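You operate a simulated robot arm through the tools that you are given. There is no shell and no other tool. Be economical: measure what you need, move in short steps, check, and stop when the job is done.

You are at the controls of a simulated two-armed robot. One attempt, no reset.

TASK
Unhook the red-dot and blue-dot carriages; push red to mark 1, blue to mark 3.
Fine: put the brake on first; leave both pins up.

The check looks at the end state, three seconds after you hand in, the way a careful person would. Anything else that was tipped, shoved, dropped, spilled or broken makes it a failure.

THE ROBOT
Two 7-joint arms with two-finger grippers on one trunk, on a base that drives. Base frame: it is fixed to the floor where the robot stands at the start and does not move with it; the origin is under the middle of the robot, x ahead of it, y to its left, z up. Units: m, degrees, N and s.
The left shoulder is at the start at [0.078, 0.151, 0.988], the right one opposite. With the tool pointing down near the work surface each hand reaches from about 0.1 to 0.78 m from the robot's upright axis, wherever it stands, measured 20 degrees to its own side. Places, roughly: blue pin [0.5, -0.1, 1]; brake lever [0.6, 0, 1]; lock knob [0.6, 0.1, 1]; red pin [0.5, 0.2, 1]; tension knob [0.6, 0.1, 1]; yellow pin [0.8, 0.3, 1]. Payload 2.54 kg a hand.
The tool frame of a hand sits at the grasp point between the pads (the TCP): z along the fingers, y along the line on which they close. The tips reach 0.03 m beyond it. The gripper opens to 0.116 m. The gripper's body begins 0.095 m behind the TCP.
Orientation is told as [roll, pitch, yaw] about the base's x, y, z axes, in that order, counted from this pose: with the fingers straight down and closing along the base's y, the tool's x points along the base's -x, its y along +y and its z along -z.

THE INTERFACE
- The arms move only by the tool jog_arm. It takes "left_targets", "right_targets" or both (then of equal length, played together; a hand with none holds still); each is a list of rows, each a list of 3 entries, a list of its own where there are three numbers: the shift along the base's x, y, z in m, then the turn, a rotation vector about the base's x, y, z in degrees, then the gripper command, from -1 (fully open) to 1 (shut), values between in proportion. In form: [[[x, y, z], [wx, wy, wz], gripper], ...]. A call has 1 to 8 rows; each row is the pose to reach, as a shift and turn from the pose commanded when the call began. Rows are played at 5 a second. More than 0.05 m and 8.6 degrees between two rows, or a gripper value outside its range, and nothing of the call is played. A pose out of reach is approached as far as the arm can. The call stops where the force on the tool passes 90 N (or 10 N more than at its start, if that is more) or the arm is blocked; 0.2 s more then pass. Each finger travels about 0.072 m/s and halts on what it meets, pressing with about 33 N; the grip force reading is that of the motor and also rises with nothing between the fingers. The clock runs only during rows and for 0.2 s after the last one: add rows that repeat a pose to give the fingers time. It gives the time, the measured TCP pose, the force on the tool (base axes), the opening and the grip force at its end, in the units of the frame above (readings bear some noise), with the torque about the TCP (base axes, N m) and any sound that the robot's microphone picked up.
- Cameras (640 x 400 px; columns grow to the right, rows downward): "scene" is now at [0.1627, -0.0129, 1.1333]; the picture's right is [0.07, -1.00, 0.00], its down [-0.37, -0.03, -0.93] and it looks along [0.93, 0.07, -0.37] (base axes); focal length 231 px, centre (320, 200). "left" rides on the left gripper at [0.069, 0.015, -0.122] in its tool frame; the picture's right is [-0.22, 0.98, 0.00], its down [-0.83, -0.18, -0.53] and it looks along [-0.52, -0.11, 0.85] (tool axes); focal length 251 px, centre (320, 200). "right" rides on the right gripper at [0.069, -0.015, -0.122] in its tool frame; the picture's right is [0.21, 0.98, 0.00], its down [-0.83, 0.18, -0.53] and it looks along [-0.52, 0.11, 0.85] (tool axes); focal length 251 px, centre (320, 200). There is no depth. A picture from a camera that has moved, and an enlarged one, comes with that camera's place and axes in the base frame and with its lens. The place of the scene camera against the robot may be out by one fixed shift of up to 0.025 m in any direction.
- get_image(camera): a new picture of that camera. It takes no simulated time.
- slide_trunk(by): slides the trunk up (or, below 0, down) by that many m; the arms and the scene camera ride with it, the base frame stays. It gives what a move gives, with no picture.
- drive_base(legs): drives the robot by 1 to 6 legs, each [ahead, left, turn to the left] in m, m and degrees, along the robot's own axes; the way and the turn of a leg run together, so that a leg with both is an arc; at most 1.5 m and 180 degrees a leg. The arms and the cameras ride along, it lands a little off, and it stops where it bumps. It gives what a move gives.
- head_to(pan, tilt): turns the head with the scene camera to pan (to the left, within 80 degrees either way) and tilt (down, from -29 to 69), counted from straight ahead of the robot. It gives what a move gives.
- enlarge(camera, box): a new picture of the part [left, top, right, bottom] of that camera's present view, enlarged. It takes no simulated time.
- hand_in(): hands the job in; it is judged then, once.

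Work in short steps. Places have to be worked out from the pictures, the camera data and where the tool is seen: move nearer, look again, correct. Check each grasp and each placing, and mend what went wrong. You have 120 turns and 92 pictures in all, those below and enlarged ones among them. Open the grippers and draw the arms clear of the work before you hand the job in, unless the task says otherwise; then end with one line.

The tools are called after "Request:" as a command line: name --argument value ..., lists and objects as JSON in quotes. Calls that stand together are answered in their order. jog_arm: Moves the arms, as the interface text tells. Its arguments: {"type":"object","properties":{"left_targets":{"type":"array"},"right_targets":{"type":"array"}},"required":[]} The other tools are called the same way: slide_trunk (by) slides the trunk up or down; drive_base (legs) drives the base; head_to (pan, tilt) turns the head that bears the scene camera; get_image (camera) takes a picture; enlarge (camera, box) takes an enlarged picture of a part of a camera's view; hand_in () hands the job in.

At the start:

```text
time_s: 0.0
left_eef_pos: [0.4505, 0.2866, 0.9996]
left_ee_rot: [0.0, 0.0, 0.1]
left_ft_force: [0.5, 0.0, 0.1]
left_torque: [0.01, 0.01, 0.0]
left_width: 0.116
left_finger_force: 0.1
right_eef_pos: [0.4675, -0.1166, 0.9994]
right_ee_rot: [0.1, 0.0, -0.1]
right_ft_force: [0.6, -0.7, -0.3]
right_torque: [-0.02, -0.02, -0.01]
right_width: 0.116
right_finger_force: 0.1
trunk travel left (down, up): [-0.225, 0.064]
robot x, y, heading: [-0.0009, 0.0019, 0.0]
head pan, tilt: [4.1, 21.9]
```

scene: 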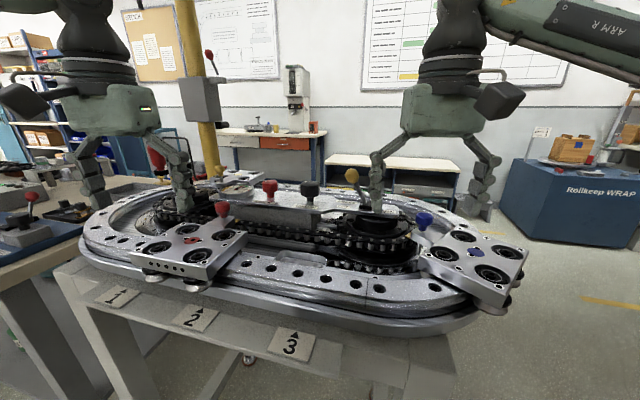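
right: 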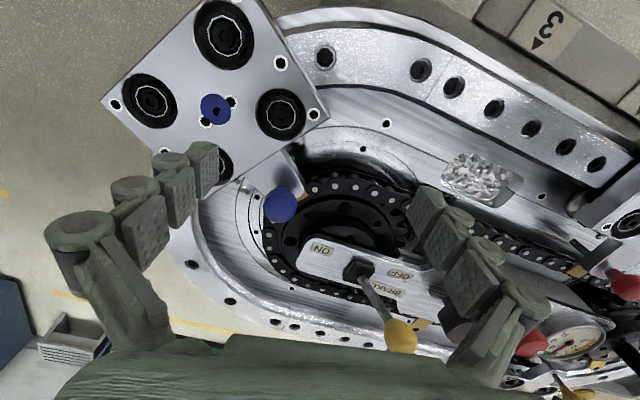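
left: 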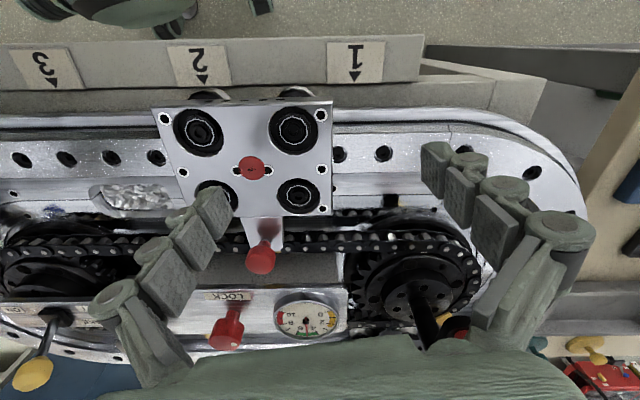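

The right view shows a brake lever with ON/OFF labels and the left view shows a lock knob and gauge. I'll enlarge those before touching anything.

Request:
enlarge --camera "right" --box '[240, 160, 480, 360]'

Request:
enlarge --camera "left" --box '[160, 180, 400, 360]'

Request:
enlarge --camera "scene" --box '[120, 150, 440, 350]'

```text
2.00 times, centred on (360, 260) of right
camera zoom: at [0.3982, -0.1319, 1.1212], right [-0.21, 0.98, 0.0], down [0.83, 0.18, 0.53], along [0.52, 0.11, -0.85], focal length 503 px, centre (240, 80)
```

zoom: 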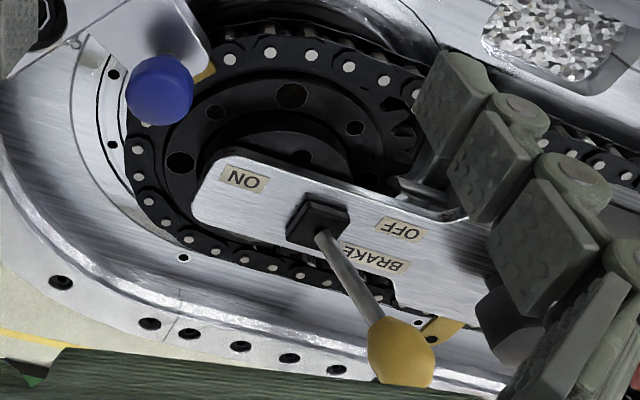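

```text
2.22 times, centred on (280, 270) of left
camera zoom: at [0.381, 0.3, 1.1217], right [0.21, 0.98, 0.0], down [0.83, -0.18, 0.53], along [0.52, -0.11, -0.85], focal length 559 px, centre (409, 44)
```

zoom: 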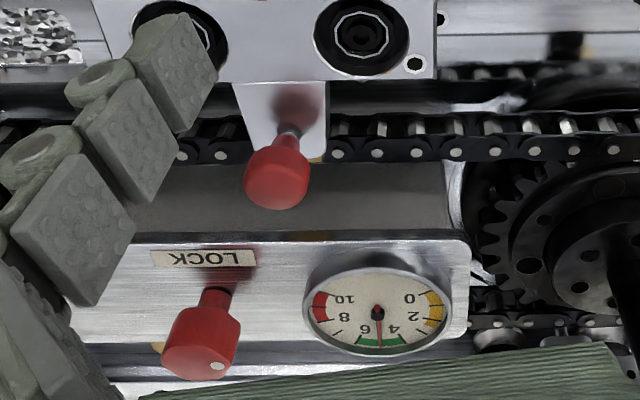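

```text
2.00 times, centred on (280, 250) of scene
camera zoom: at [0.1627, -0.0129, 1.1333], right [0.07, -1.0, 0.0], down [-0.37, -0.03, -0.93], along [0.93, 0.07, -0.37], focal length 461 px, centre (400, 100)
```

zoom: 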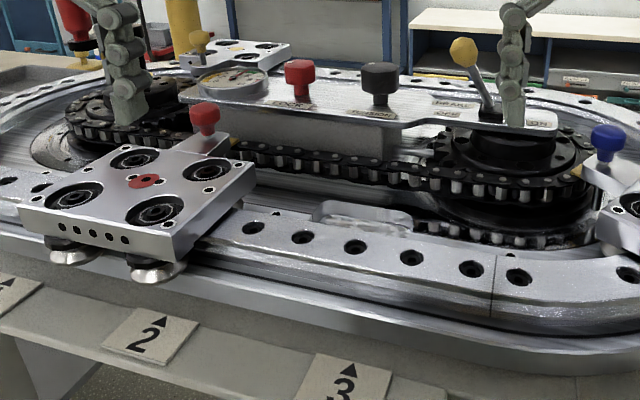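

Geometry from the pictures: the brake lever leans to OFF (+y), the carriage tops are at about z 0.95, and the red pin knob is near [0.515, 0.22, 0.97]. I'll raise both hands for clearer pictures and a stereo baseline.

Request:
jog_arm --left_targets '[[[-0.02, 0, 0.04], [0, 0, 0], -1], [[-0.05, 0, 0.08], [0, 0, 0], -1], [[-0.08, 0, 0.12], [0, 0, 0], -1]]' --right_targets '[[[-0.02, 0, 0.04], [0, 0, 0], -1], [[-0.04, 0.0, 0.08], [0, 0, 0], -1], [[-0.06, 0, 0.12], [0, 0, 0], -1]]'

Request:
get_image --camera "left"

Request:
get_image --camera "right"

Request:
get_image --camera "scene"

```text
time_s: 0.8
left_eef_pos: [0.3705, 0.2846, 1.1229]
left_ee_rot: [0.0, -0.3, 0.1]
left_ft_force: [-0.5, 0.8, -0.1]
left_torque: [0.04, -0.02, 0.01]
left_width: 0.1159
left_finger_force: 0.1
right_eef_pos: [0.4048, -0.1157, 1.1201]
right_ee_rot: [0.1, -0.1, -0.1]
right_ft_force: [-0.8, 0.1, -0.2]
right_torque: [0.0, -0.04, -0.02]
right_width: 0.1162
right_finger_force: 0.1
trunk travel left (down, up): [-0.225, 0.064]
robot x, y, heading: [-0.0001, 0.0001, -0.0]
head pan, tilt: [4.1, 21.9]
```

```text
85 pictures are left
camera left: at [0.3005, 0.2986, 1.2457], right [0.21, 0.98, 0.0], down [0.82, -0.18, 0.54], along [0.52, -0.11, -0.84], focal length 251 px, centre (320, 200)
```

left: 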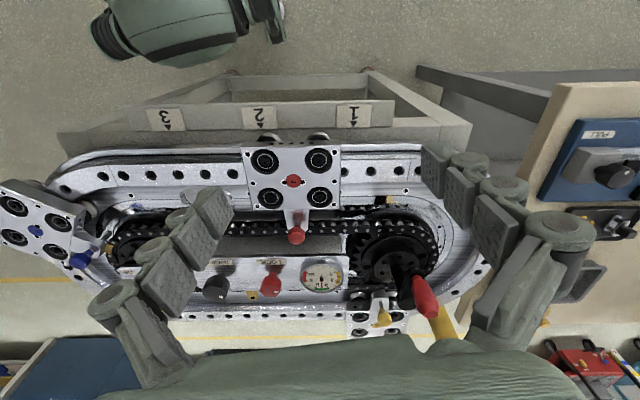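

```text
84 pictures are left
camera right: at [0.3348, -0.1304, 1.2423], right [-0.21, 0.98, 0.0], down [0.83, 0.18, 0.54], along [0.52, 0.11, -0.84], focal length 251 px, centre (320, 200)
```

right: 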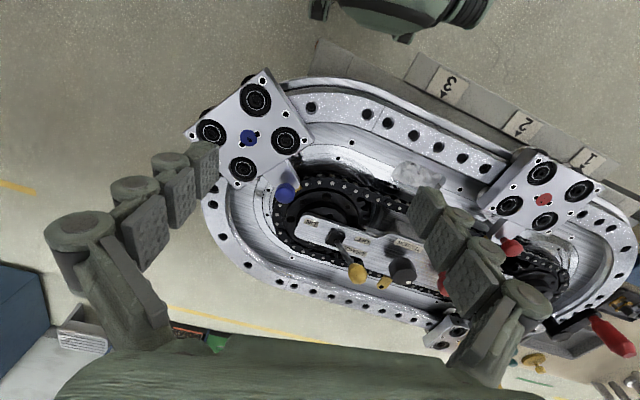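

```text
83 pictures are left
camera scene: at [0.1613, -0.013, 1.1335], right [0.07, -1.0, 0.0], down [-0.37, -0.03, -0.93], along [0.93, 0.07, -0.37], focal length 231 px, centre (320, 200)
```

scene: 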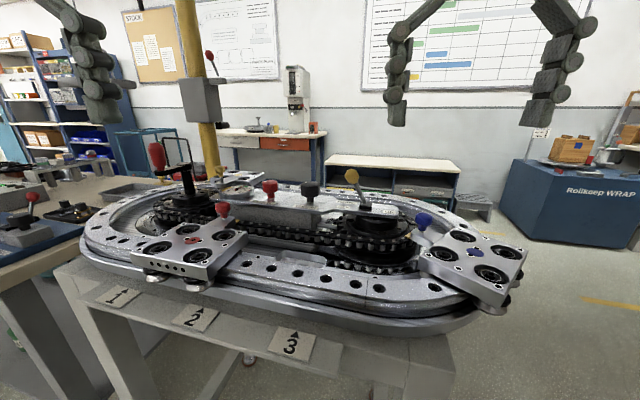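

Triangulating the two right-hand views puts the brake ball at about [0.587, -0.023, 1.004] and its pivot near y -0.046, so ON is toward -y. I'll bring the half-open right hand above the ball and check it there.

Request:
jog_arm --right_targets '[[[0.045, 0.023, 0], [0, 0, 0], -0.5], [[0.09, 0.046, 0], [0, 0, 0], 0], [[0.135, 0.07, 0], [0, 0, 0], 0], [[0.182, 0.093, 0], [0, 0, 0], 0], [[0.182, 0.093, -0.04], [0, 0, 0], 0], [[0.182, 0.093, -0.06], [0, 0, 0], 0]]'

Request:
get_image --camera "right"

Request:
enlarge --camera "scene" --box '[200, 120, 440, 270]'

```text
refused: row 1 steps farther than a row can; nothing moved
```

```text
82 pictures are left
camera right: at [0.3348, -0.1304, 1.2423], right [-0.21, 0.98, 0.0], down [0.83, 0.18, 0.54], along [0.52, 0.11, -0.84], focal length 251 px, centre (320, 200)
```

right: 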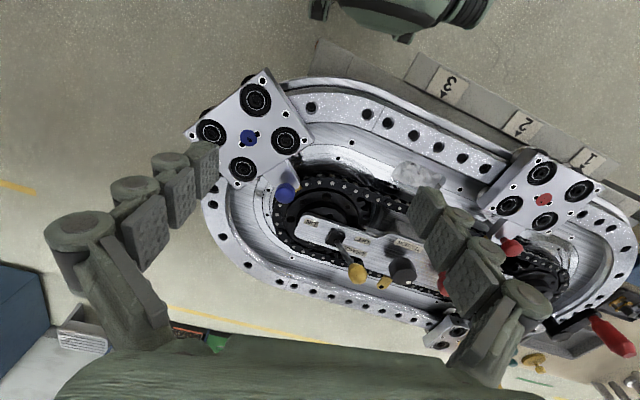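

```text
2.67 times, centred on (320, 195) of scene
camera zoom: at [0.1613, -0.013, 1.1335], right [0.07, -1.0, 0.0], down [-0.37, -0.03, -0.93], along [0.93, 0.07, -0.37], focal length 615 px, centre (320, 213)
```

zoom: 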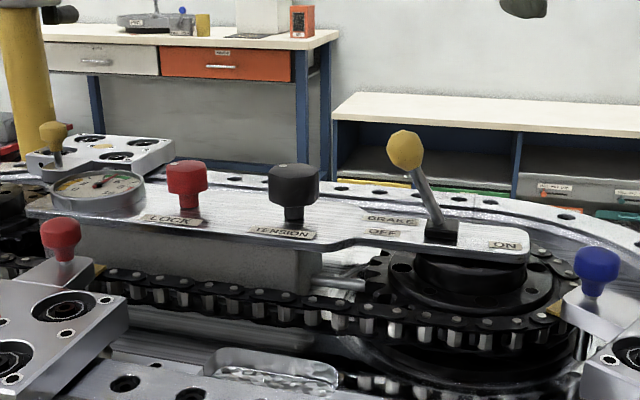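

The step was refused for being too long, so nothing moved. The scene view confirms the lever leans to OFF, so I'll repeat the approach with shorter rows.

Request:
jog_arm --right_targets '[[[0.036, 0.019, 0], [0, 0, 0], -0.5], [[0.072, 0.037, 0], [0, 0, 0], 0], [[0.108, 0.056, 0], [0, 0, 0], 0], [[0.144, 0.075, 0], [0, 0, 0], 0], [[0.182, 0.093, 0], [0, 0, 0], 0], [[0.182, 0.093, -0.03], [0, 0, 0], 0], [[0.182, 0.093, -0.06], [0, 0, 0], 0]]'

Request:
get_image --camera "right"

Request:
enlarge --camera "scene" --box '[200, 120, 440, 270]'

```text
time_s: 2.4
left_eef_pos: [0.3728, 0.2851, 1.1252]
left_ee_rot: [-0.1, 0.0, 0.1]
left_ft_force: [-0.6, -0.1, -0.3]
left_torque: [-0.01, 0.02, 0.0]
left_width: 0.1162
left_finger_force: 0.0
right_eef_pos: [0.5898, -0.0235, 1.0612]
right_ee_rot: [0.1, -0.1, -0.1]
right_ft_force: [-1.0, -0.6, 0.3]
right_torque: [-0.02, 0.03, -0.06]
right_width: 0.0581
right_finger_force: 0.0
trunk travel left (down, up): [-0.225, 0.064]
robot x, y, heading: [-0.0029, 0.0012, 0.2]
head pan, tilt: [4.1, 21.9]
```

```text
80 pictures are left
camera right: at [0.5208, -0.0396, 1.1819], right [-0.21, 0.98, 0.0], down [0.83, 0.18, 0.53], along [0.52, 0.12, -0.85], focal length 251 px, centre (320, 200)
```

right: 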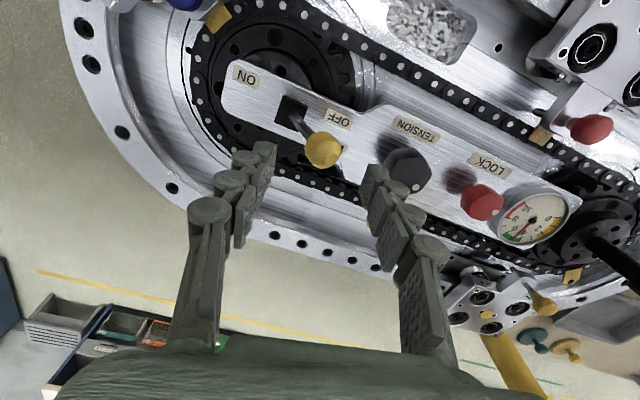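

```text
2.67 times, centred on (320, 195) of scene
camera zoom: at [0.163, -0.0129, 1.1333], right [0.07, -1.0, 0.0], down [-0.37, -0.03, -0.93], along [0.93, 0.07, -0.37], focal length 615 px, centre (320, 213)
```

zoom: 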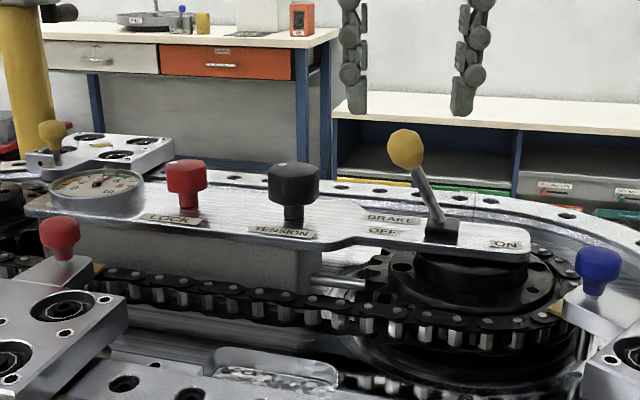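

The hand is centred over the ball, and the black knob is clear of the +y finger. I'll go down so the fingers straddle the ball, then check.

Request:
jog_arm --right_targets '[[[0, 0, -0.03], [0, 0, 0], 0], [[0, 0, -0.058], [0, 0, 0], 0]]'

Request:
enlarge --camera "scene" --box '[200, 120, 440, 270]'

```text
time_s: 3.0
left_eef_pos: [0.372, 0.2845, 1.1232]
left_ee_rot: [0.0, -0.1, 0.1]
left_ft_force: [0.5, 0.6, -0.6]
left_torque: [-0.01, 0.03, -0.04]
left_width: 0.116
left_finger_force: 0.0
right_eef_pos: [0.5921, -0.0263, 1.0039]
right_ee_rot: [0.0, 0.0, -0.2]
right_ft_force: [-0.6, -0.2, 0.4]
right_torque: [-0.02, 0.01, 0.0]
right_width: 0.0584
right_finger_force: 0.1
trunk travel left (down, up): [-0.225, 0.064]
robot x, y, heading: [0.0025, 0.001, -0.1]
head pan, tilt: [4.1, 21.9]
```

```text
2.67 times, centred on (320, 195) of scene
camera zoom: at [0.1629, -0.013, 1.1333], right [0.07, -1.0, 0.0], down [-0.37, -0.03, -0.93], along [0.93, 0.07, -0.37], focal length 615 px, centre (320, 213)
```

zoom: 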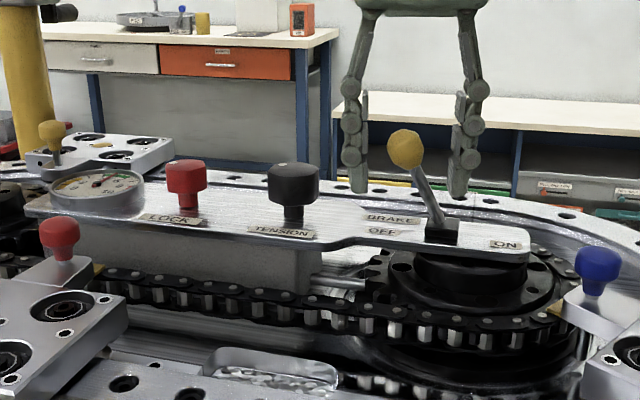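

The fingers straddle the ball cleanly with no force. I'll push toward -y (ON) in small steps.

Request:
jog_arm --right_targets '[[[0, -0.02, 0], [0, 0, 0], 0], [[0, -0.035, 0], [0, 0, 0], 0], [[0, -0.05, 0], [0, 0, 0], 0], [[0, -0.06, 0], [0, 0, 0], 0]]'

Request:
enlarge --camera "scene" --box '[200, 120, 440, 270]'

```text
time_s: 4.0
left_eef_pos: [0.3721, 0.2847, 1.1237]
left_ee_rot: [0.0, 0.0, 0.2]
left_ft_force: [0.3, 0.1, 0.0]
left_torque: [0.03, -0.06, -0.02]
left_width: 0.1161
left_finger_force: 0.2
right_eef_pos: [0.5886, -0.0854, 1.0025]
right_ee_rot: [0.1, -0.1, -0.2]
right_ft_force: [-0.1, -0.8, 0.1]
right_torque: [0.0, -0.02, 0.02]
right_width: 0.0581
right_finger_force: 0.2
trunk travel left (down, up): [-0.225, 0.064]
robot x, y, heading: [0.0, -0.0003, -0.1]
head pan, tilt: [4.1, 21.9]
```

```text
2.67 times, centred on (320, 195) of scene
camera zoom: at [0.1627, -0.0131, 1.1333], right [0.07, -1.0, 0.0], down [-0.37, -0.03, -0.93], along [0.93, 0.07, -0.37], focal length 615 px, centre (320, 213)
```

zoom: 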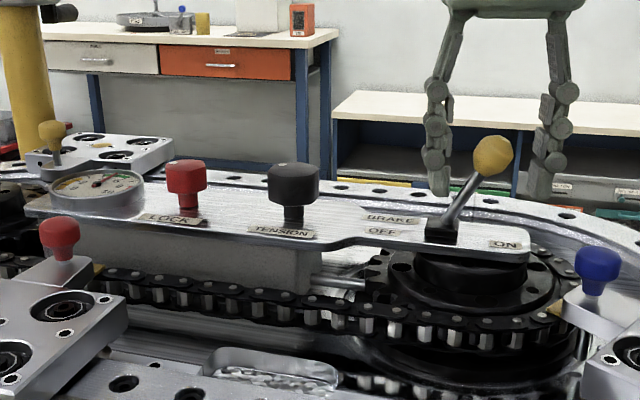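

The lever has swung over to the ON side. I'll push a little further to confirm it's against its stop.

Request:
jog_arm --right_targets '[[[0, -0.008, -0.002], [0, 0, 0], 0], [[0, -0.016, -0.004], [0, 0, 0], 0]]'

Request:
enlarge --camera "scene" --box '[200, 120, 440, 270]'

```text
time_s: 4.6
left_eef_pos: [0.3732, 0.2878, 1.1227]
left_ee_rot: [-0.1, -0.1, 0.1]
left_ft_force: [-0.2, 0.4, 0.3]
left_torque: [-0.02, -0.02, -0.01]
left_width: 0.116
left_finger_force: 0.1
right_eef_pos: [0.5897, -0.0952, 0.9981]
right_ee_rot: [0.1, -0.2, 0.2]
right_ft_force: [2.8, 18.5, 1.5]
right_torque: [0.57, 0.0, -0.29]
right_width: 0.07
right_finger_force: 9.0
trunk travel left (down, up): [-0.225, 0.064]
robot x, y, heading: [0.0022, 0.0021, 0.3]
head pan, tilt: [4.1, 21.9]
```

```text
2.67 times, centred on (320, 195) of scene
camera zoom: at [0.1627, -0.0108, 1.1334], right [0.07, -1.0, 0.0], down [-0.37, -0.03, -0.93], along [0.93, 0.07, -0.37], focal length 615 px, centre (320, 213)
```

zoom: 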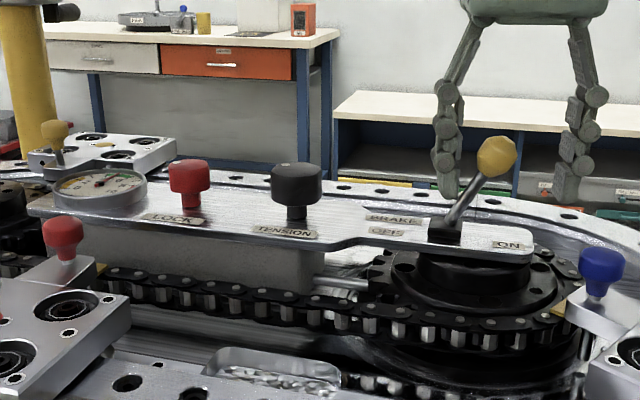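

The lever is hard against its ON stop (18 N reaction), so the brake is on. I'll back off, rise and move over toward the blue pin for a near view.

Request:
jog_arm --right_targets '[[[0, 0.025, 0.002], [0, 0, 0], 0], [[0, 0.025, 0.035], [0, 0, 0], 0], [[0, 0.025, 0.07], [0, 0, 0], 0], [[-0.03, 0, 0.09], [0, 0, 0], 0], [[-0.06, -0.02, 0.1], [0, 0, 0], 0], [[-0.09, -0.045, 0.09], [0, 0, 0], 0], [[-0.09, -0.045, 0.09], [0, 0, 0], 0]]'

Request:
get_image --camera "right"

Request:
enlarge --camera "scene" --box '[280, 120, 520, 270]'

```text
time_s: 6.2
left_eef_pos: [0.3741, 0.2848, 1.1234]
left_ee_rot: [0.0, 0.0, 0.1]
left_ft_force: [0.7, 0.8, 1.4]
left_torque: [0.02, -0.02, 0.01]
left_width: 0.116
left_finger_force: 0.1
right_eef_pos: [0.4995, -0.1457, 1.0867]
right_ee_rot: [0.1, 0.0, -0.1]
right_ft_force: [0.5, -0.2, -0.8]
right_torque: [0.01, 0.02, 0.02]
right_width: 0.0582
right_finger_force: 0.0
trunk travel left (down, up): [-0.225, 0.064]
robot x, y, heading: [0.0012, 0.004, -0.0]
head pan, tilt: [4.1, 21.9]
```

```text
75 pictures are left
camera right: at [0.4293, -0.1597, 1.2082], right [-0.21, 0.98, 0.0], down [0.83, 0.18, 0.53], along [0.52, 0.11, -0.85], focal length 251 px, centre (320, 200)
```

right: 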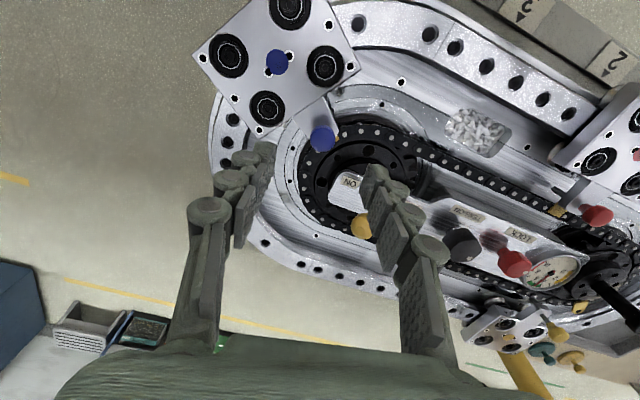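

```text
2.67 times, centred on (400, 195) of scene
camera zoom: at [0.1628, -0.0126, 1.1333], right [0.07, -1.0, 0.0], down [-0.37, -0.03, -0.93], along [0.93, 0.07, -0.37], focal length 615 px, centre (107, 213)
```

zoom: 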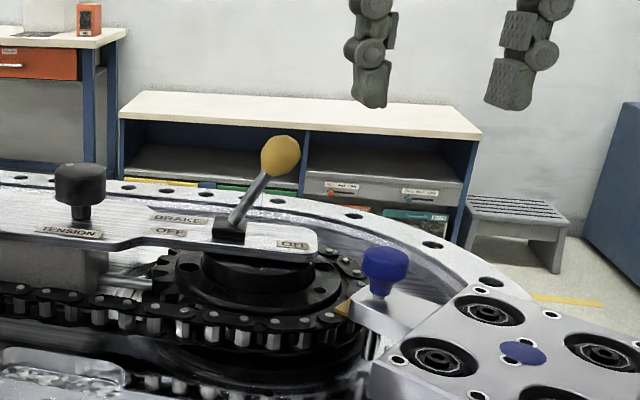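

Combining views places the blue knob at about [0.510, -0.141, 0.959], with the carriage top near z 0.931. I'll lower the straddling fingers around the knob.

Request:
jog_arm --right_targets '[[[0.01, 0.005, -0.03], [0, 0, 0], 0], [[0.01, 0.005, -0.06], [0, 0, 0], 0], [[0.01, 0.005, -0.09], [0, 0, 0], 0], [[0.01, 0.005, -0.109], [0, 0, 0], 0]]'

Request:
get_image --camera "right"

Request:
enlarge --camera "scene" --box '[340, 160, 500, 260]'

```text
time_s: 7.2
left_eef_pos: [0.3725, 0.2864, 1.1237]
left_ee_rot: [0.0, 0.0, 0.1]
left_ft_force: [-0.2, 0.4, 0.4]
left_torque: [0.03, -0.02, 0.03]
left_width: 0.1159
left_finger_force: 0.0
right_eef_pos: [0.5099, -0.1396, 0.9802]
right_ee_rot: [0.1, 0.2, 0.0]
right_ft_force: [-0.5, 0.0, -0.2]
right_torque: [-0.02, 0.01, 0.02]
right_width: 0.058
right_finger_force: 0.0
trunk travel left (down, up): [-0.225, 0.064]
robot x, y, heading: [0.0021, 0.001, -0.1]
head pan, tilt: [4.1, 21.9]
```

```text
73 pictures are left
camera right: at [0.4407, -0.1551, 1.1007], right [-0.21, 0.98, 0.0], down [0.83, 0.18, 0.53], along [0.52, 0.11, -0.84], focal length 251 px, centre (320, 200)
```

right: 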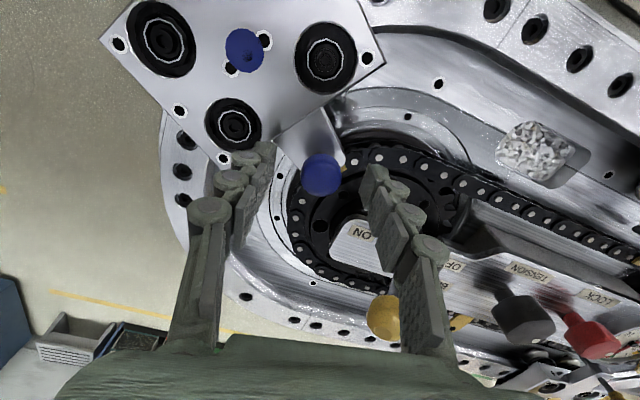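

```text
4.00 times, centred on (420, 210) of scene
camera zoom: at [0.1628, -0.013, 1.1333], right [0.07, -1.0, 0.0], down [-0.37, -0.03, -0.93], along [0.93, 0.07, -0.37], focal length 922 px, centre (-80, 160)
```

zoom: 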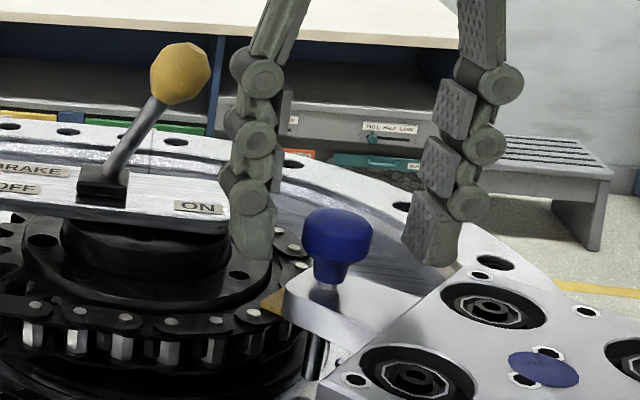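

The knob is aligned and nothing touches it. I'll go 6 mm lower and close on it.

Request:
jog_arm --right_targets '[[[0, 0, -0.006], [0, 0, 0], 0], [[0, 0, -0.006], [0, 0, 0], 0.5], [[0, 0, -0.006], [0, 0, 0], 0.9], [[0, 0, -0.006], [0, 0, 0], 0.9], [[0, 0, -0.006], [0, 0, 0], 0.9]]'

Request:
enlarge --camera "scene" --box '[340, 160, 500, 260]'

```text
time_s: 8.4
left_eef_pos: [0.374, 0.2848, 1.1235]
left_ee_rot: [-0.1, 0.0, 0.1]
left_ft_force: [-0.7, -0.5, 0.0]
left_torque: [0.0, 0.01, 0.03]
left_width: 0.116
left_finger_force: 0.1
right_eef_pos: [0.51, -0.1388, 0.9725]
right_ee_rot: [0.2, 0.0, -0.1]
right_ft_force: [0.7, 1.3, -0.5]
right_torque: [0.02, -0.2, -0.01]
right_width: 0.0242
right_finger_force: 32.9
trunk travel left (down, up): [-0.225, 0.064]
robot x, y, heading: [-0.0012, 0.0013, -0.0]
head pan, tilt: [4.1, 21.9]
```

```text
4.00 times, centred on (420, 210) of scene
camera zoom: at [0.1628, -0.0128, 1.1333], right [0.07, -1.0, 0.0], down [-0.37, -0.03, -0.93], along [0.93, 0.07, -0.37], focal length 922 px, centre (-80, 160)
```

zoom: 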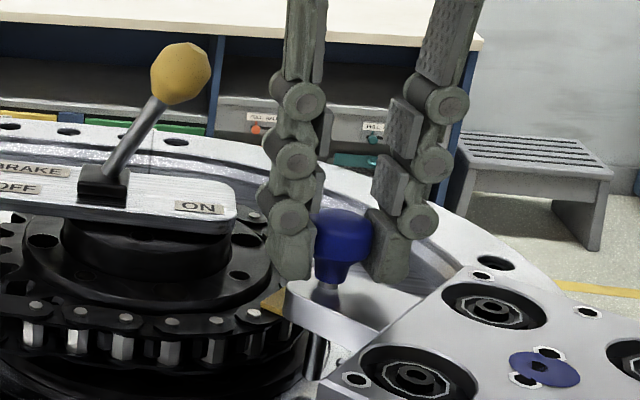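

The knob is gripped at 24 mm width. I'll pull it up gently in small steps and watch the force.

Request:
jog_arm --right_targets '[[[0, 0, 0.004], [0, 0, 0], 0.9], [[0, 0, 0.008], [0, 0, 0], 0.9], [[0, 0, 0.012], [0, 0, 0], 0.9], [[0, 0, 0.016], [0, 0, 0], 0.9]]'

Request:
enlarge --camera "scene" --box '[340, 160, 500, 260]'

```text
time_s: 9.4
left_eef_pos: [0.3738, 0.2864, 1.1229]
left_ee_rot: [0.1, 0.0, 0.0]
left_ft_force: [0.2, 0.5, -0.2]
left_torque: [-0.02, -0.01, 0.0]
left_width: 0.116
left_finger_force: 0.0
right_eef_pos: [0.5104, -0.1396, 0.9868]
right_ee_rot: [-0.1, 0.1, -0.1]
right_ft_force: [2.4, 4.5, -0.7]
right_torque: [0.34, -0.61, 0.11]
right_width: 0.0242
right_finger_force: 33.0
trunk travel left (down, up): [-0.225, 0.064]
robot x, y, heading: [0.0032, 0.0011, -0.0]
head pan, tilt: [4.1, 21.9]
```

```text
4.00 times, centred on (420, 210) of scene
camera zoom: at [0.1633, -0.0126, 1.133], right [0.07, -1.0, 0.0], down [-0.37, -0.03, -0.93], along [0.93, 0.07, -0.37], focal length 922 px, centre (-80, 160)
```

zoom: 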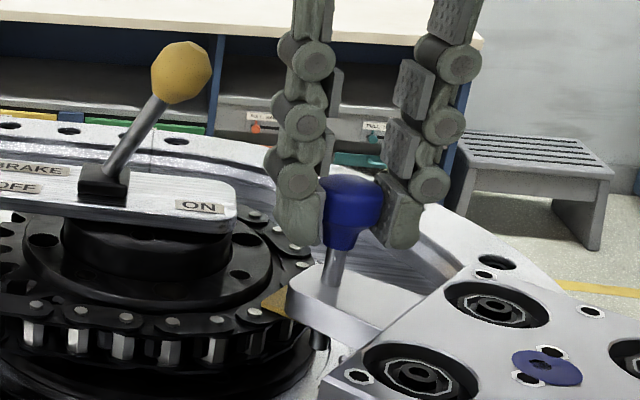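

The pin is rising with little resistance. I'll go on slowly to find its top stop.

Request:
jog_arm --right_targets '[[[0, 0, 0.004], [0, 0, 0], 0.9], [[0, 0, 0.008], [0, 0, 0], 0.9], [[0, 0, 0.012], [0, 0, 0], 0.9]]'

Request:
enlarge --camera "scene" --box '[340, 160, 500, 260]'

```text
time_s: 10.2
left_eef_pos: [0.375, 0.2832, 1.1225]
left_ee_rot: [0.2, 0.1, 0.0]
left_ft_force: [0.7, -0.8, 0.1]
left_torque: [-0.01, 0.02, -0.02]
left_width: 0.1162
left_finger_force: 0.0
right_eef_pos: [0.5107, -0.1417, 0.9963]
right_ee_rot: [-0.1, 0.4, 0.0]
right_ft_force: [-7.7, -2.5, -23.4]
right_torque: [0.24, -0.18, 0.07]
right_width: 0.0243
right_finger_force: 32.9
trunk travel left (down, up): [-0.225, 0.064]
robot x, y, heading: [-0.0033, 0.0014, -0.3]
head pan, tilt: [4.1, 21.9]
```

```text
4.00 times, centred on (420, 210) of scene
camera zoom: at [0.1642, -0.0141, 1.1326], right [0.07, -1.0, 0.0], down [-0.37, -0.03, -0.93], along [0.92, 0.07, -0.37], focal length 922 px, centre (-80, 160)
```

zoom: 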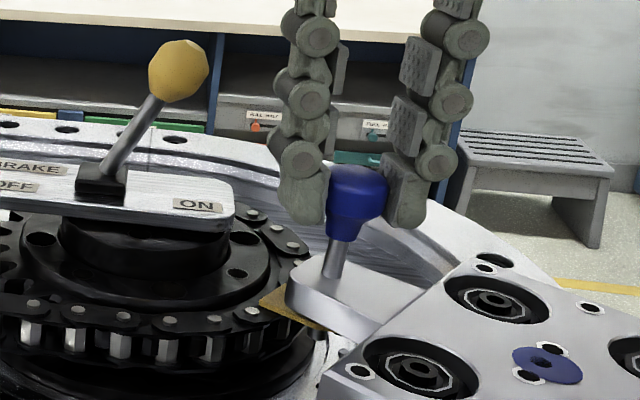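

23 N down shows the pin is at its top stop, about 22 mm up. I'll ease off the load, open and see whether the pin stays up.

Request:
jog_arm --right_targets '[[[0, 0, -0.003], [0, 0, 0], 0.9], [[0, 0, -0.003], [0, 0, 0], 0.3], [[0, 0, -0.003], [0, 0, 0], 0], [[0, 0, -0.003], [0, 0, 0], 0]]'

Request:
enlarge --camera "scene" --box '[340, 160, 500, 260]'

```text
time_s: 11.2
left_eef_pos: [0.3724, 0.2847, 1.1234]
left_ee_rot: [0.0, 0.0, 0.1]
left_ft_force: [-1.1, -0.2, 0.4]
left_torque: [0.0, -0.01, -0.01]
left_width: 0.1158
left_finger_force: 0.1
right_eef_pos: [0.5098, -0.1403, 0.9977]
right_ee_rot: [0.1, -0.1, -0.1]
right_ft_force: [-0.5, -0.4, -0.5]
right_torque: [0.0, 0.02, 0.03]
right_width: 0.058
right_finger_force: 0.0
trunk travel left (down, up): [-0.225, 0.064]
robot x, y, heading: [-0.0021, -0.0024, -0.1]
head pan, tilt: [4.1, 21.9]
```

```text
4.00 times, centred on (420, 210) of scene
camera zoom: at [0.1628, -0.0129, 1.1334], right [0.07, -1.0, 0.0], down [-0.37, -0.03, -0.93], along [0.93, 0.07, -0.37], focal length 922 px, centre (-80, 160)
```

zoom: 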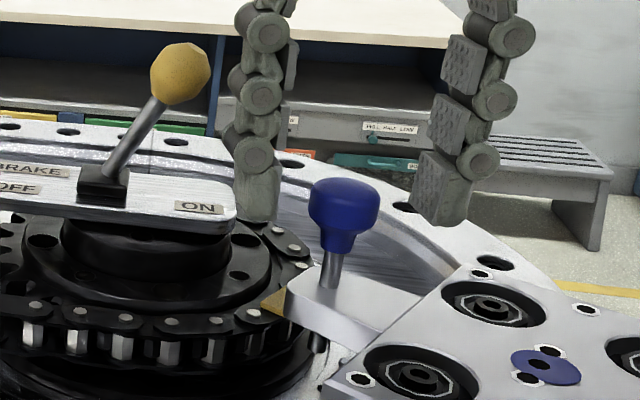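

The knob stayed up at roughly 13 mm, a little below the maximum. I'll look closely at the pin's lower end beneath the tab to see whether it has cleared the chain lug.

Request:
enlarge --camera "scene" --box '[390, 190, 454, 250]'

Request:
enlarge --camera "scene" --box '[190, 180, 270, 250]'

Request:
enlarge --camera "right" --box '[240, 100, 400, 200]'

```text
6.67 times, centred on (422, 220) of scene
camera zoom: at [0.1628, -0.0129, 1.1334], right [0.07, -1.0, 0.0], down [-0.37, -0.03, -0.93], along [0.93, 0.07, -0.37], focal length 1537 px, centre (-360, 67)
```

zoom: 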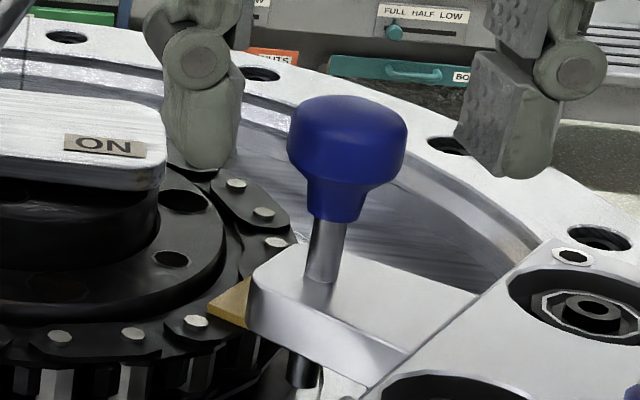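

```text
5.71 times, centred on (230, 215) of scene
camera zoom: at [0.1628, -0.0129, 1.1334], right [0.07, -1.0, 0.0], down [-0.37, -0.03, -0.93], along [0.93, 0.07, -0.37], focal length 1318 px, centre (834, 114)
```

zoom: 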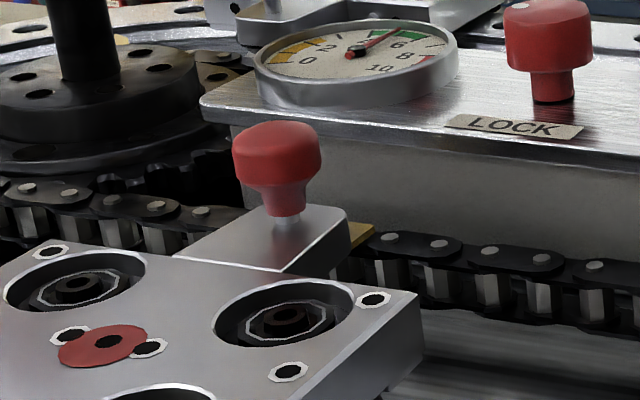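

```text
4.00 times, centred on (320, 150) of right
camera zoom: at [0.4403, -0.1546, 1.1186], right [-0.21, 0.98, 0.0], down [0.83, 0.18, 0.53], along [0.52, 0.11, -0.84], focal length 1006 px, centre (320, 400)
```

zoom: 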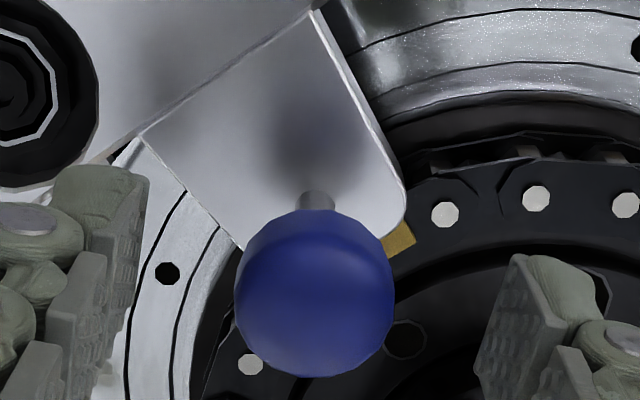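

The pin tip still shows below the tab, and the fingers were gripping high and slipping. I'll regrip lower on the knob and pull again toward the stop.

Request:
jog_arm --right_targets '[[[0, 0, -0.014], [0, 0, 0], 0], [[0, 0, -0.014], [0, 0, 0], 0.5], [[0, 0, -0.014], [0, 0, 0], 1], [[0, 0, -0.014], [0, 0, 0], 1], [[0, 0, -0.009], [0, 0, 0], 1], [[0, 0, -0.004], [0, 0, 0], 1], [[0, 0, -0.004], [0, 0, 0], 1]]'

Request:
enlarge --camera "scene" --box '[340, 160, 500, 260]'

```text
time_s: 12.8
left_eef_pos: [0.373, 0.2836, 1.1231]
left_ee_rot: [0.1, 0.0, 0.2]
left_ft_force: [0.8, -0.1, -0.2]
left_torque: [0.01, -0.03, 0.02]
left_width: 0.1157
left_finger_force: 0.1
right_eef_pos: [0.5095, -0.1407, 0.9928]
right_ee_rot: [0.0, 0.2, -0.1]
right_ft_force: [-7.9, -4.7, -11.7]
right_torque: [0.18, 0.27, 0.08]
right_width: 0.0246
right_finger_force: 32.9
trunk travel left (down, up): [-0.225, 0.064]
robot x, y, heading: [0.0021, -0.0007, -0.1]
head pan, tilt: [4.1, 21.9]
```

```text
4.00 times, centred on (420, 210) of scene
camera zoom: at [0.1635, -0.0139, 1.133], right [0.07, -1.0, 0.0], down [-0.37, -0.03, -0.93], along [0.93, 0.07, -0.37], focal length 922 px, centre (-80, 160)
```

zoom: 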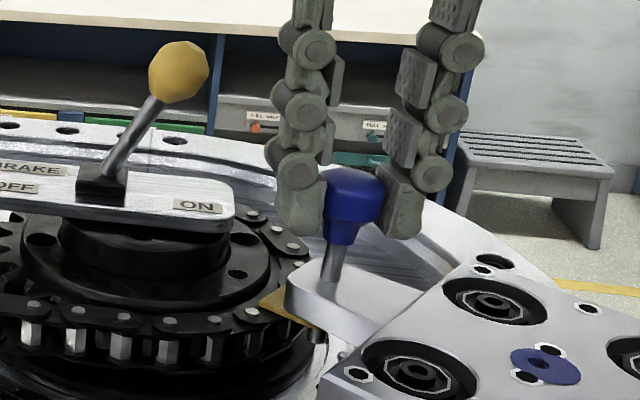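

The exposed shaft is the same length in the last four views, and extra pull only tilts the tab. So the pin was already fully up at 14 mm. I'll lower to relieve the load, open and rise clear.

Request:
jog_arm --right_targets '[[[0, 0, -0.004], [0, 0, 0], 1], [[0, 0, -0.007], [0, 0, 0], 1], [[0, 0, -0.007], [0, 0, 0], 0.3], [[0, 0, -0.007], [0, 0, 0], -0.1], [[0, 0, 0.03], [0, 0, 0], -0.1], [[0, 0, 0.065], [0, 0, 0], -0.1], [[0, 0, 0.1], [0, 0, 0], 0]]'

Request:
enlarge --camera "scene" --box '[340, 160, 500, 260]'

Request:
get_image --camera "right"

```text
time_s: 14.4
left_eef_pos: [0.3722, 0.2857, 1.1214]
left_ee_rot: [0.0, -0.1, 0.1]
left_ft_force: [0.5, 1.2, 0.6]
left_torque: [0.0, 0.01, 0.03]
left_width: 0.1157
left_finger_force: 0.0
right_eef_pos: [0.5095, -0.1399, 1.0944]
right_ee_rot: [0.0, 0.0, 0.0]
right_ft_force: [0.2, 0.1, -0.7]
right_torque: [-0.01, 0.0, 0.0]
right_width: 0.0578
right_finger_force: 0.0
trunk travel left (down, up): [-0.225, 0.064]
robot x, y, heading: [-0.0011, 0.0001, -0.1]
head pan, tilt: [4.1, 21.9]
```

```text
4.00 times, centred on (420, 210) of scene
camera zoom: at [0.1622, -0.0127, 1.1334], right [0.07, -1.0, 0.0], down [-0.37, -0.03, -0.93], along [0.93, 0.07, -0.37], focal length 922 px, centre (-80, 160)
```

zoom: 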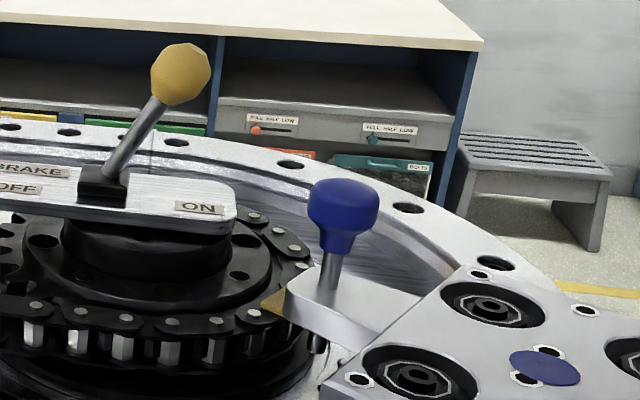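

```text
62 pictures are left
camera right: at [0.4401, -0.1554, 1.2156], right [-0.21, 0.98, 0.0], down [0.83, 0.18, 0.53], along [0.52, 0.11, -0.85], focal length 251 px, centre (320, 200)
```

right: 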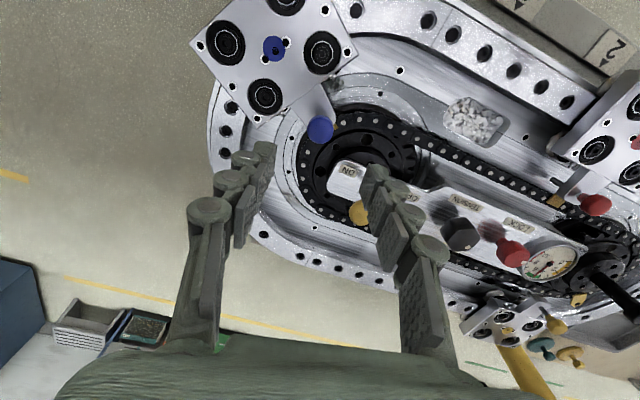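

The blue pin stays up on its own. Now I'll bring the left hand above the red pin, which I estimate at about [0.53, 0.215, 0.959].

Request:
jog_arm --left_targets '[[[0.03, -0.014, 0], [0, 0, 0], -0.5], [[0.06, -0.028, 0], [0, 0, 0], 0], [[0.09, -0.042, 0], [0, 0, 0], 0], [[0.12, -0.056, -0.01], [0, 0, 0], 0], [[0.15, -0.07, -0.025], [0, 0, 0], 0], [[0.157, -0.07, -0.05], [0, 0, 0], 0]]'

Request:
get_image --camera "left"

```text
time_s: 15.8
left_eef_pos: [0.5258, 0.216, 1.0694]
left_ee_rot: [0.0, -0.1, 0.1]
left_ft_force: [-0.3, 0.4, -0.1]
left_torque: [-0.02, 0.0, -0.04]
left_width: 0.0581
left_finger_force: 0.1
right_eef_pos: [0.5101, -0.14, 1.0935]
right_ee_rot: [-0.1, -0.1, -0.1]
right_ft_force: [0.2, 0.1, -0.2]
right_torque: [-0.02, 0.01, 0.0]
right_width: 0.058
right_finger_force: 0.0
trunk travel left (down, up): [-0.225, 0.064]
robot x, y, heading: [-0.0016, 0.0003, 0.2]
head pan, tilt: [4.1, 21.9]
```

```text
61 pictures are left
camera left: at [0.4566, 0.2294, 1.1908], right [0.21, 0.98, 0.0], down [0.83, -0.18, 0.53], along [0.52, -0.11, -0.84], focal length 251 px, centre (320, 200)
```

left: 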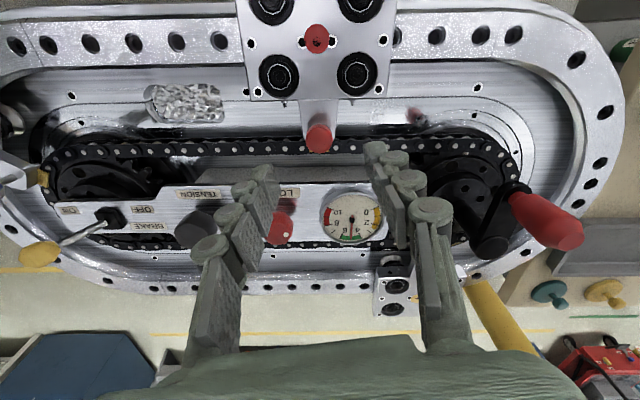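

The red knob sits at about [0.531, 0.214, 0.959], nearly centred under the hand. I'll go down, close on it and check.

Request:
jog_arm --left_targets '[[[0.0035, -0.0025, -0.03], [0, 0, 0], 0], [[0.0035, -0.0025, -0.06], [0, 0, 0], 0], [[0.0035, -0.0025, -0.085], [0, 0, 0], 0], [[0.0035, -0.0025, -0.097], [0, 0, 0], 0]]'

Request:
enlarge --camera "scene" --box '[150, 150, 310, 250]'

Request:
get_image --camera "left"

```text
time_s: 16.8
left_eef_pos: [0.5329, 0.2128, 0.9737]
left_ee_rot: [0.0, 0.0, 0.1]
left_ft_force: [-0.3, 0.7, 0.4]
left_torque: [0.01, -0.03, 0.0]
left_width: 0.0581
left_finger_force: 0.1
right_eef_pos: [0.5095, -0.1409, 1.0945]
right_ee_rot: [0.0, 0.1, 0.0]
right_ft_force: [0.3, 0.4, 0.0]
right_torque: [0.03, -0.02, 0.0]
right_width: 0.058
right_finger_force: 0.1
trunk travel left (down, up): [-0.225, 0.064]
robot x, y, heading: [0.0023, -0.0033, 0.1]
head pan, tilt: [4.1, 21.9]
```

```text
4.00 times, centred on (230, 200) of scene
camera zoom: at [0.1628, -0.0129, 1.1333], right [0.07, -1.0, 0.0], down [-0.37, -0.03, -0.93], along [0.93, 0.07, -0.37], focal length 922 px, centre (680, 200)
```

zoom: 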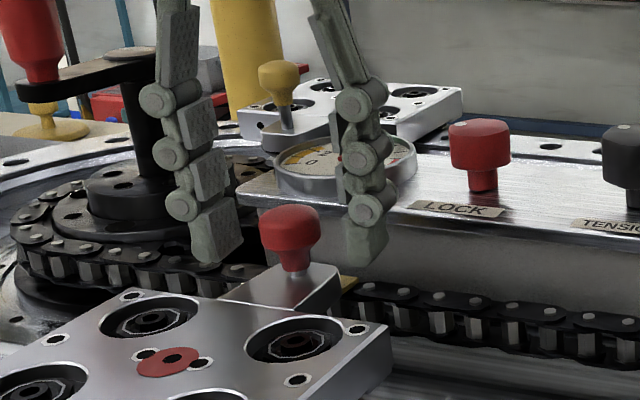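

```text
59 pictures are left
camera left: at [0.4635, 0.2269, 1.0948], right [0.21, 0.98, 0.0], down [0.83, -0.18, 0.53], along [0.52, -0.11, -0.85], focal length 251 px, centre (320, 200)
```

left: 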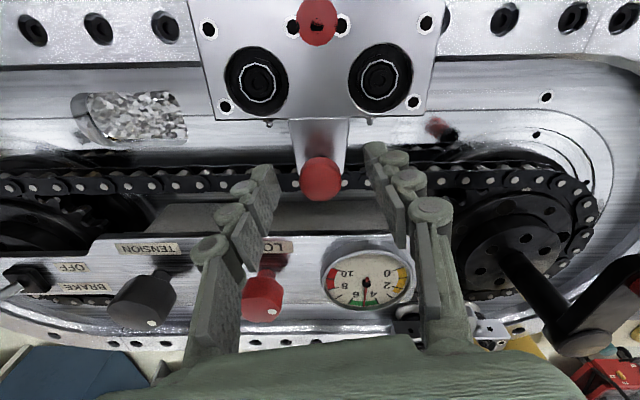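

The alignment is good. I'll close and lift 14 mm, the full travel I found on the blue pin.

Request:
jog_arm --left_targets '[[[0, 0, 0], [0, 0, 0], 0.5], [[0, 0, 0], [0, 0, 0], 1], [[0, 0, 0], [0, 0, 0], 1], [[0, 0, 0.005], [0, 0, 0], 1], [[0, 0, 0.009], [0, 0, 0], 1], [[0, 0, 0.013], [0, 0, 0], 1], [[0, 0, 0.016], [0, 0, 0], 1]]'

Request:
enlarge --camera "scene" --box '[150, 150, 310, 250]'

```text
time_s: 18.4
left_eef_pos: [0.5329, 0.213, 0.9878]
left_ee_rot: [0.0, 0.0, 0.1]
left_ft_force: [5.5, -2.7, 0.5]
left_torque: [-0.26, -0.92, 0.1]
left_width: 0.0241
left_finger_force: 32.9
right_eef_pos: [0.5106, -0.1405, 1.0928]
right_ee_rot: [0.0, 0.0, -0.1]
right_ft_force: [-0.5, -0.2, 0.5]
right_torque: [0.0, 0.01, -0.01]
right_width: 0.0579
right_finger_force: 0.2
trunk travel left (down, up): [-0.225, 0.064]
robot x, y, heading: [0.0015, -0.0015, -0.0]
head pan, tilt: [4.1, 21.9]
```

```text
4.00 times, centred on (230, 200) of scene
camera zoom: at [0.1636, -0.0129, 1.1329], right [0.07, -1.0, 0.0], down [-0.37, -0.03, -0.93], along [0.93, 0.07, -0.37], focal length 922 px, centre (680, 200)
```

zoom: 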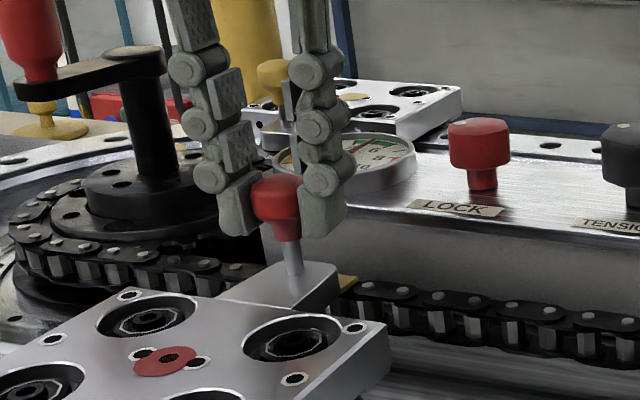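

The red pin is up. I'll open, rise clear, and then push the carriage by its body.

From the pictures the track axis is e≈(0.185, 0.983). Mark 1 is at about [0.412, 0.327], with the red carriage 0.087 m short of it, and mark 3 is at about [0.36, 0.05].

Request:
jog_arm --left_targets '[[[0, 0, -0.002], [0, 0, 0], 1], [[0, 0, -0.002], [0, 0, 0], 0.3], [[0, 0, -0.002], [0, 0, 0], 0], [[0, 0, 0.03], [0, 0, 0], 0], [[0, 0, 0.065], [0, 0, 0], 0.3], [[-0.03, -0.02, 0.085], [0, 0, -5], 0.6], [[-0.06, -0.045, 0.085], [0, 0, -10.7], 1], [[-0.09, -0.068, 0.085], [0, 0, -10.7], 1]]'

Request:
get_image --camera "left"

Request:
get_image --camera "scene"

```text
time_s: 20.2
left_eef_pos: [0.4402, 0.1457, 1.0763]
left_ee_rot: [0.0, 0.0, -10.6]
left_ft_force: [-0.6, 0.1, -0.4]
left_torque: [-0.03, 0.03, 0.0]
left_width: 0.0
left_finger_force: 28.9
right_eef_pos: [0.509, -0.141, 1.0954]
right_ee_rot: [0.1, 0.1, -0.2]
right_ft_force: [0.9, -0.1, 0.2]
right_torque: [0.01, 0.04, 0.01]
right_width: 0.058
right_finger_force: 0.2
trunk travel left (down, up): [-0.225, 0.064]
robot x, y, heading: [0.0014, 0.004, 0.2]
head pan, tilt: [4.1, 21.9]
```

```text
57 pictures are left
camera left: at [0.3747, 0.1734, 1.198], right [0.39, 0.92, 0.0], down [0.78, -0.33, 0.53], along [0.49, -0.21, -0.85], focal length 251 px, centre (320, 200)
```

left: 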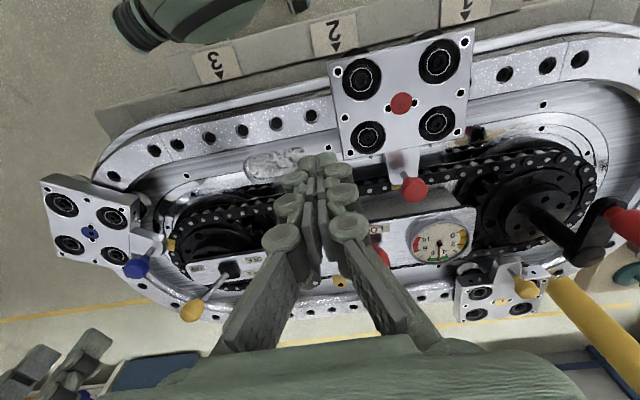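

```text
56 pictures are left
camera scene: at [0.1624, -0.0131, 1.1334], right [0.07, -1.0, 0.0], down [-0.37, -0.03, -0.93], along [0.93, 0.07, -0.37], focal length 231 px, centre (320, 200)
```

scene: 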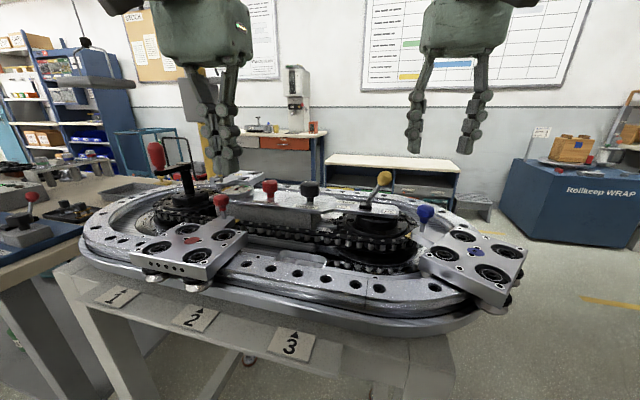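

The tool is now square to the carriage. Mark 1 is at about [0.414, 0.327] and the red disc at [0.451, 0.229], so it has about 0.088 m to go along (0.2, 0.98). I'll back off a bit and lower the closed fingers beside the carriage's -y face.

Request:
jog_arm --left_targets '[[[-0.004, -0.022, -0.01], [0, 0, 0], 1], [[-0.004, -0.022, -0.045], [0, 0, 0], 1], [[-0.004, -0.022, -0.08], [0, 0, 0], 1], [[-0.004, -0.022, -0.11], [0, 0, 0], 1], [[-0.004, -0.022, -0.127], [0, 0, 0], 1]]'

Request:
get_image --camera "left"

Request:
enlarge --camera "scene" --box '[80, 180, 320, 330]'

```text
time_s: 21.4
left_eef_pos: [0.4379, 0.1205, 0.9478]
left_ee_rot: [0.0, 0.0, -10.6]
left_ft_force: [0.0, 0.5, 0.4]
left_torque: [-0.02, -0.03, -0.03]
left_width: 0.0001
left_finger_force: 29.1
right_eef_pos: [0.5093, -0.141, 1.0939]
right_ee_rot: [0.1, 0.0, -0.1]
right_ft_force: [0.1, -0.1, 0.1]
right_torque: [-0.03, -0.04, 0.0]
right_width: 0.0581
right_finger_force: 0.0
trunk travel left (down, up): [-0.225, 0.064]
robot x, y, heading: [0.0005, 0.0029, -0.1]
head pan, tilt: [4.1, 21.9]
```

```text
55 pictures are left
camera left: at [0.3716, 0.1475, 1.0689], right [0.39, 0.92, 0.0], down [0.78, -0.33, 0.53], along [0.49, -0.21, -0.85], focal length 251 px, centre (320, 200)
```

left: 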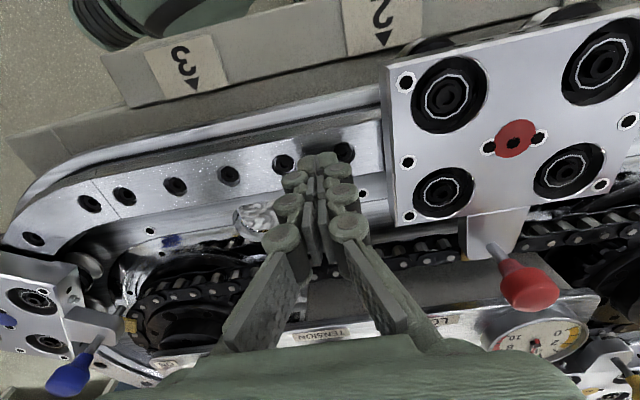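

```text
2.67 times, centred on (200, 255) of scene
camera zoom: at [0.1628, -0.0129, 1.1333], right [0.07, -1.0, 0.0], down [-0.37, -0.03, -0.93], along [0.93, 0.07, -0.37], focal length 615 px, centre (640, 53)
```

zoom: 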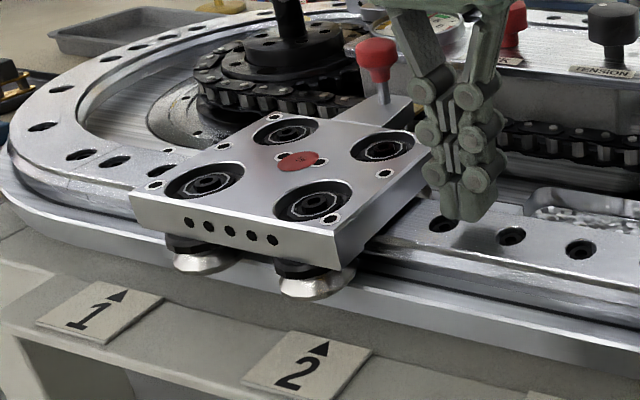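

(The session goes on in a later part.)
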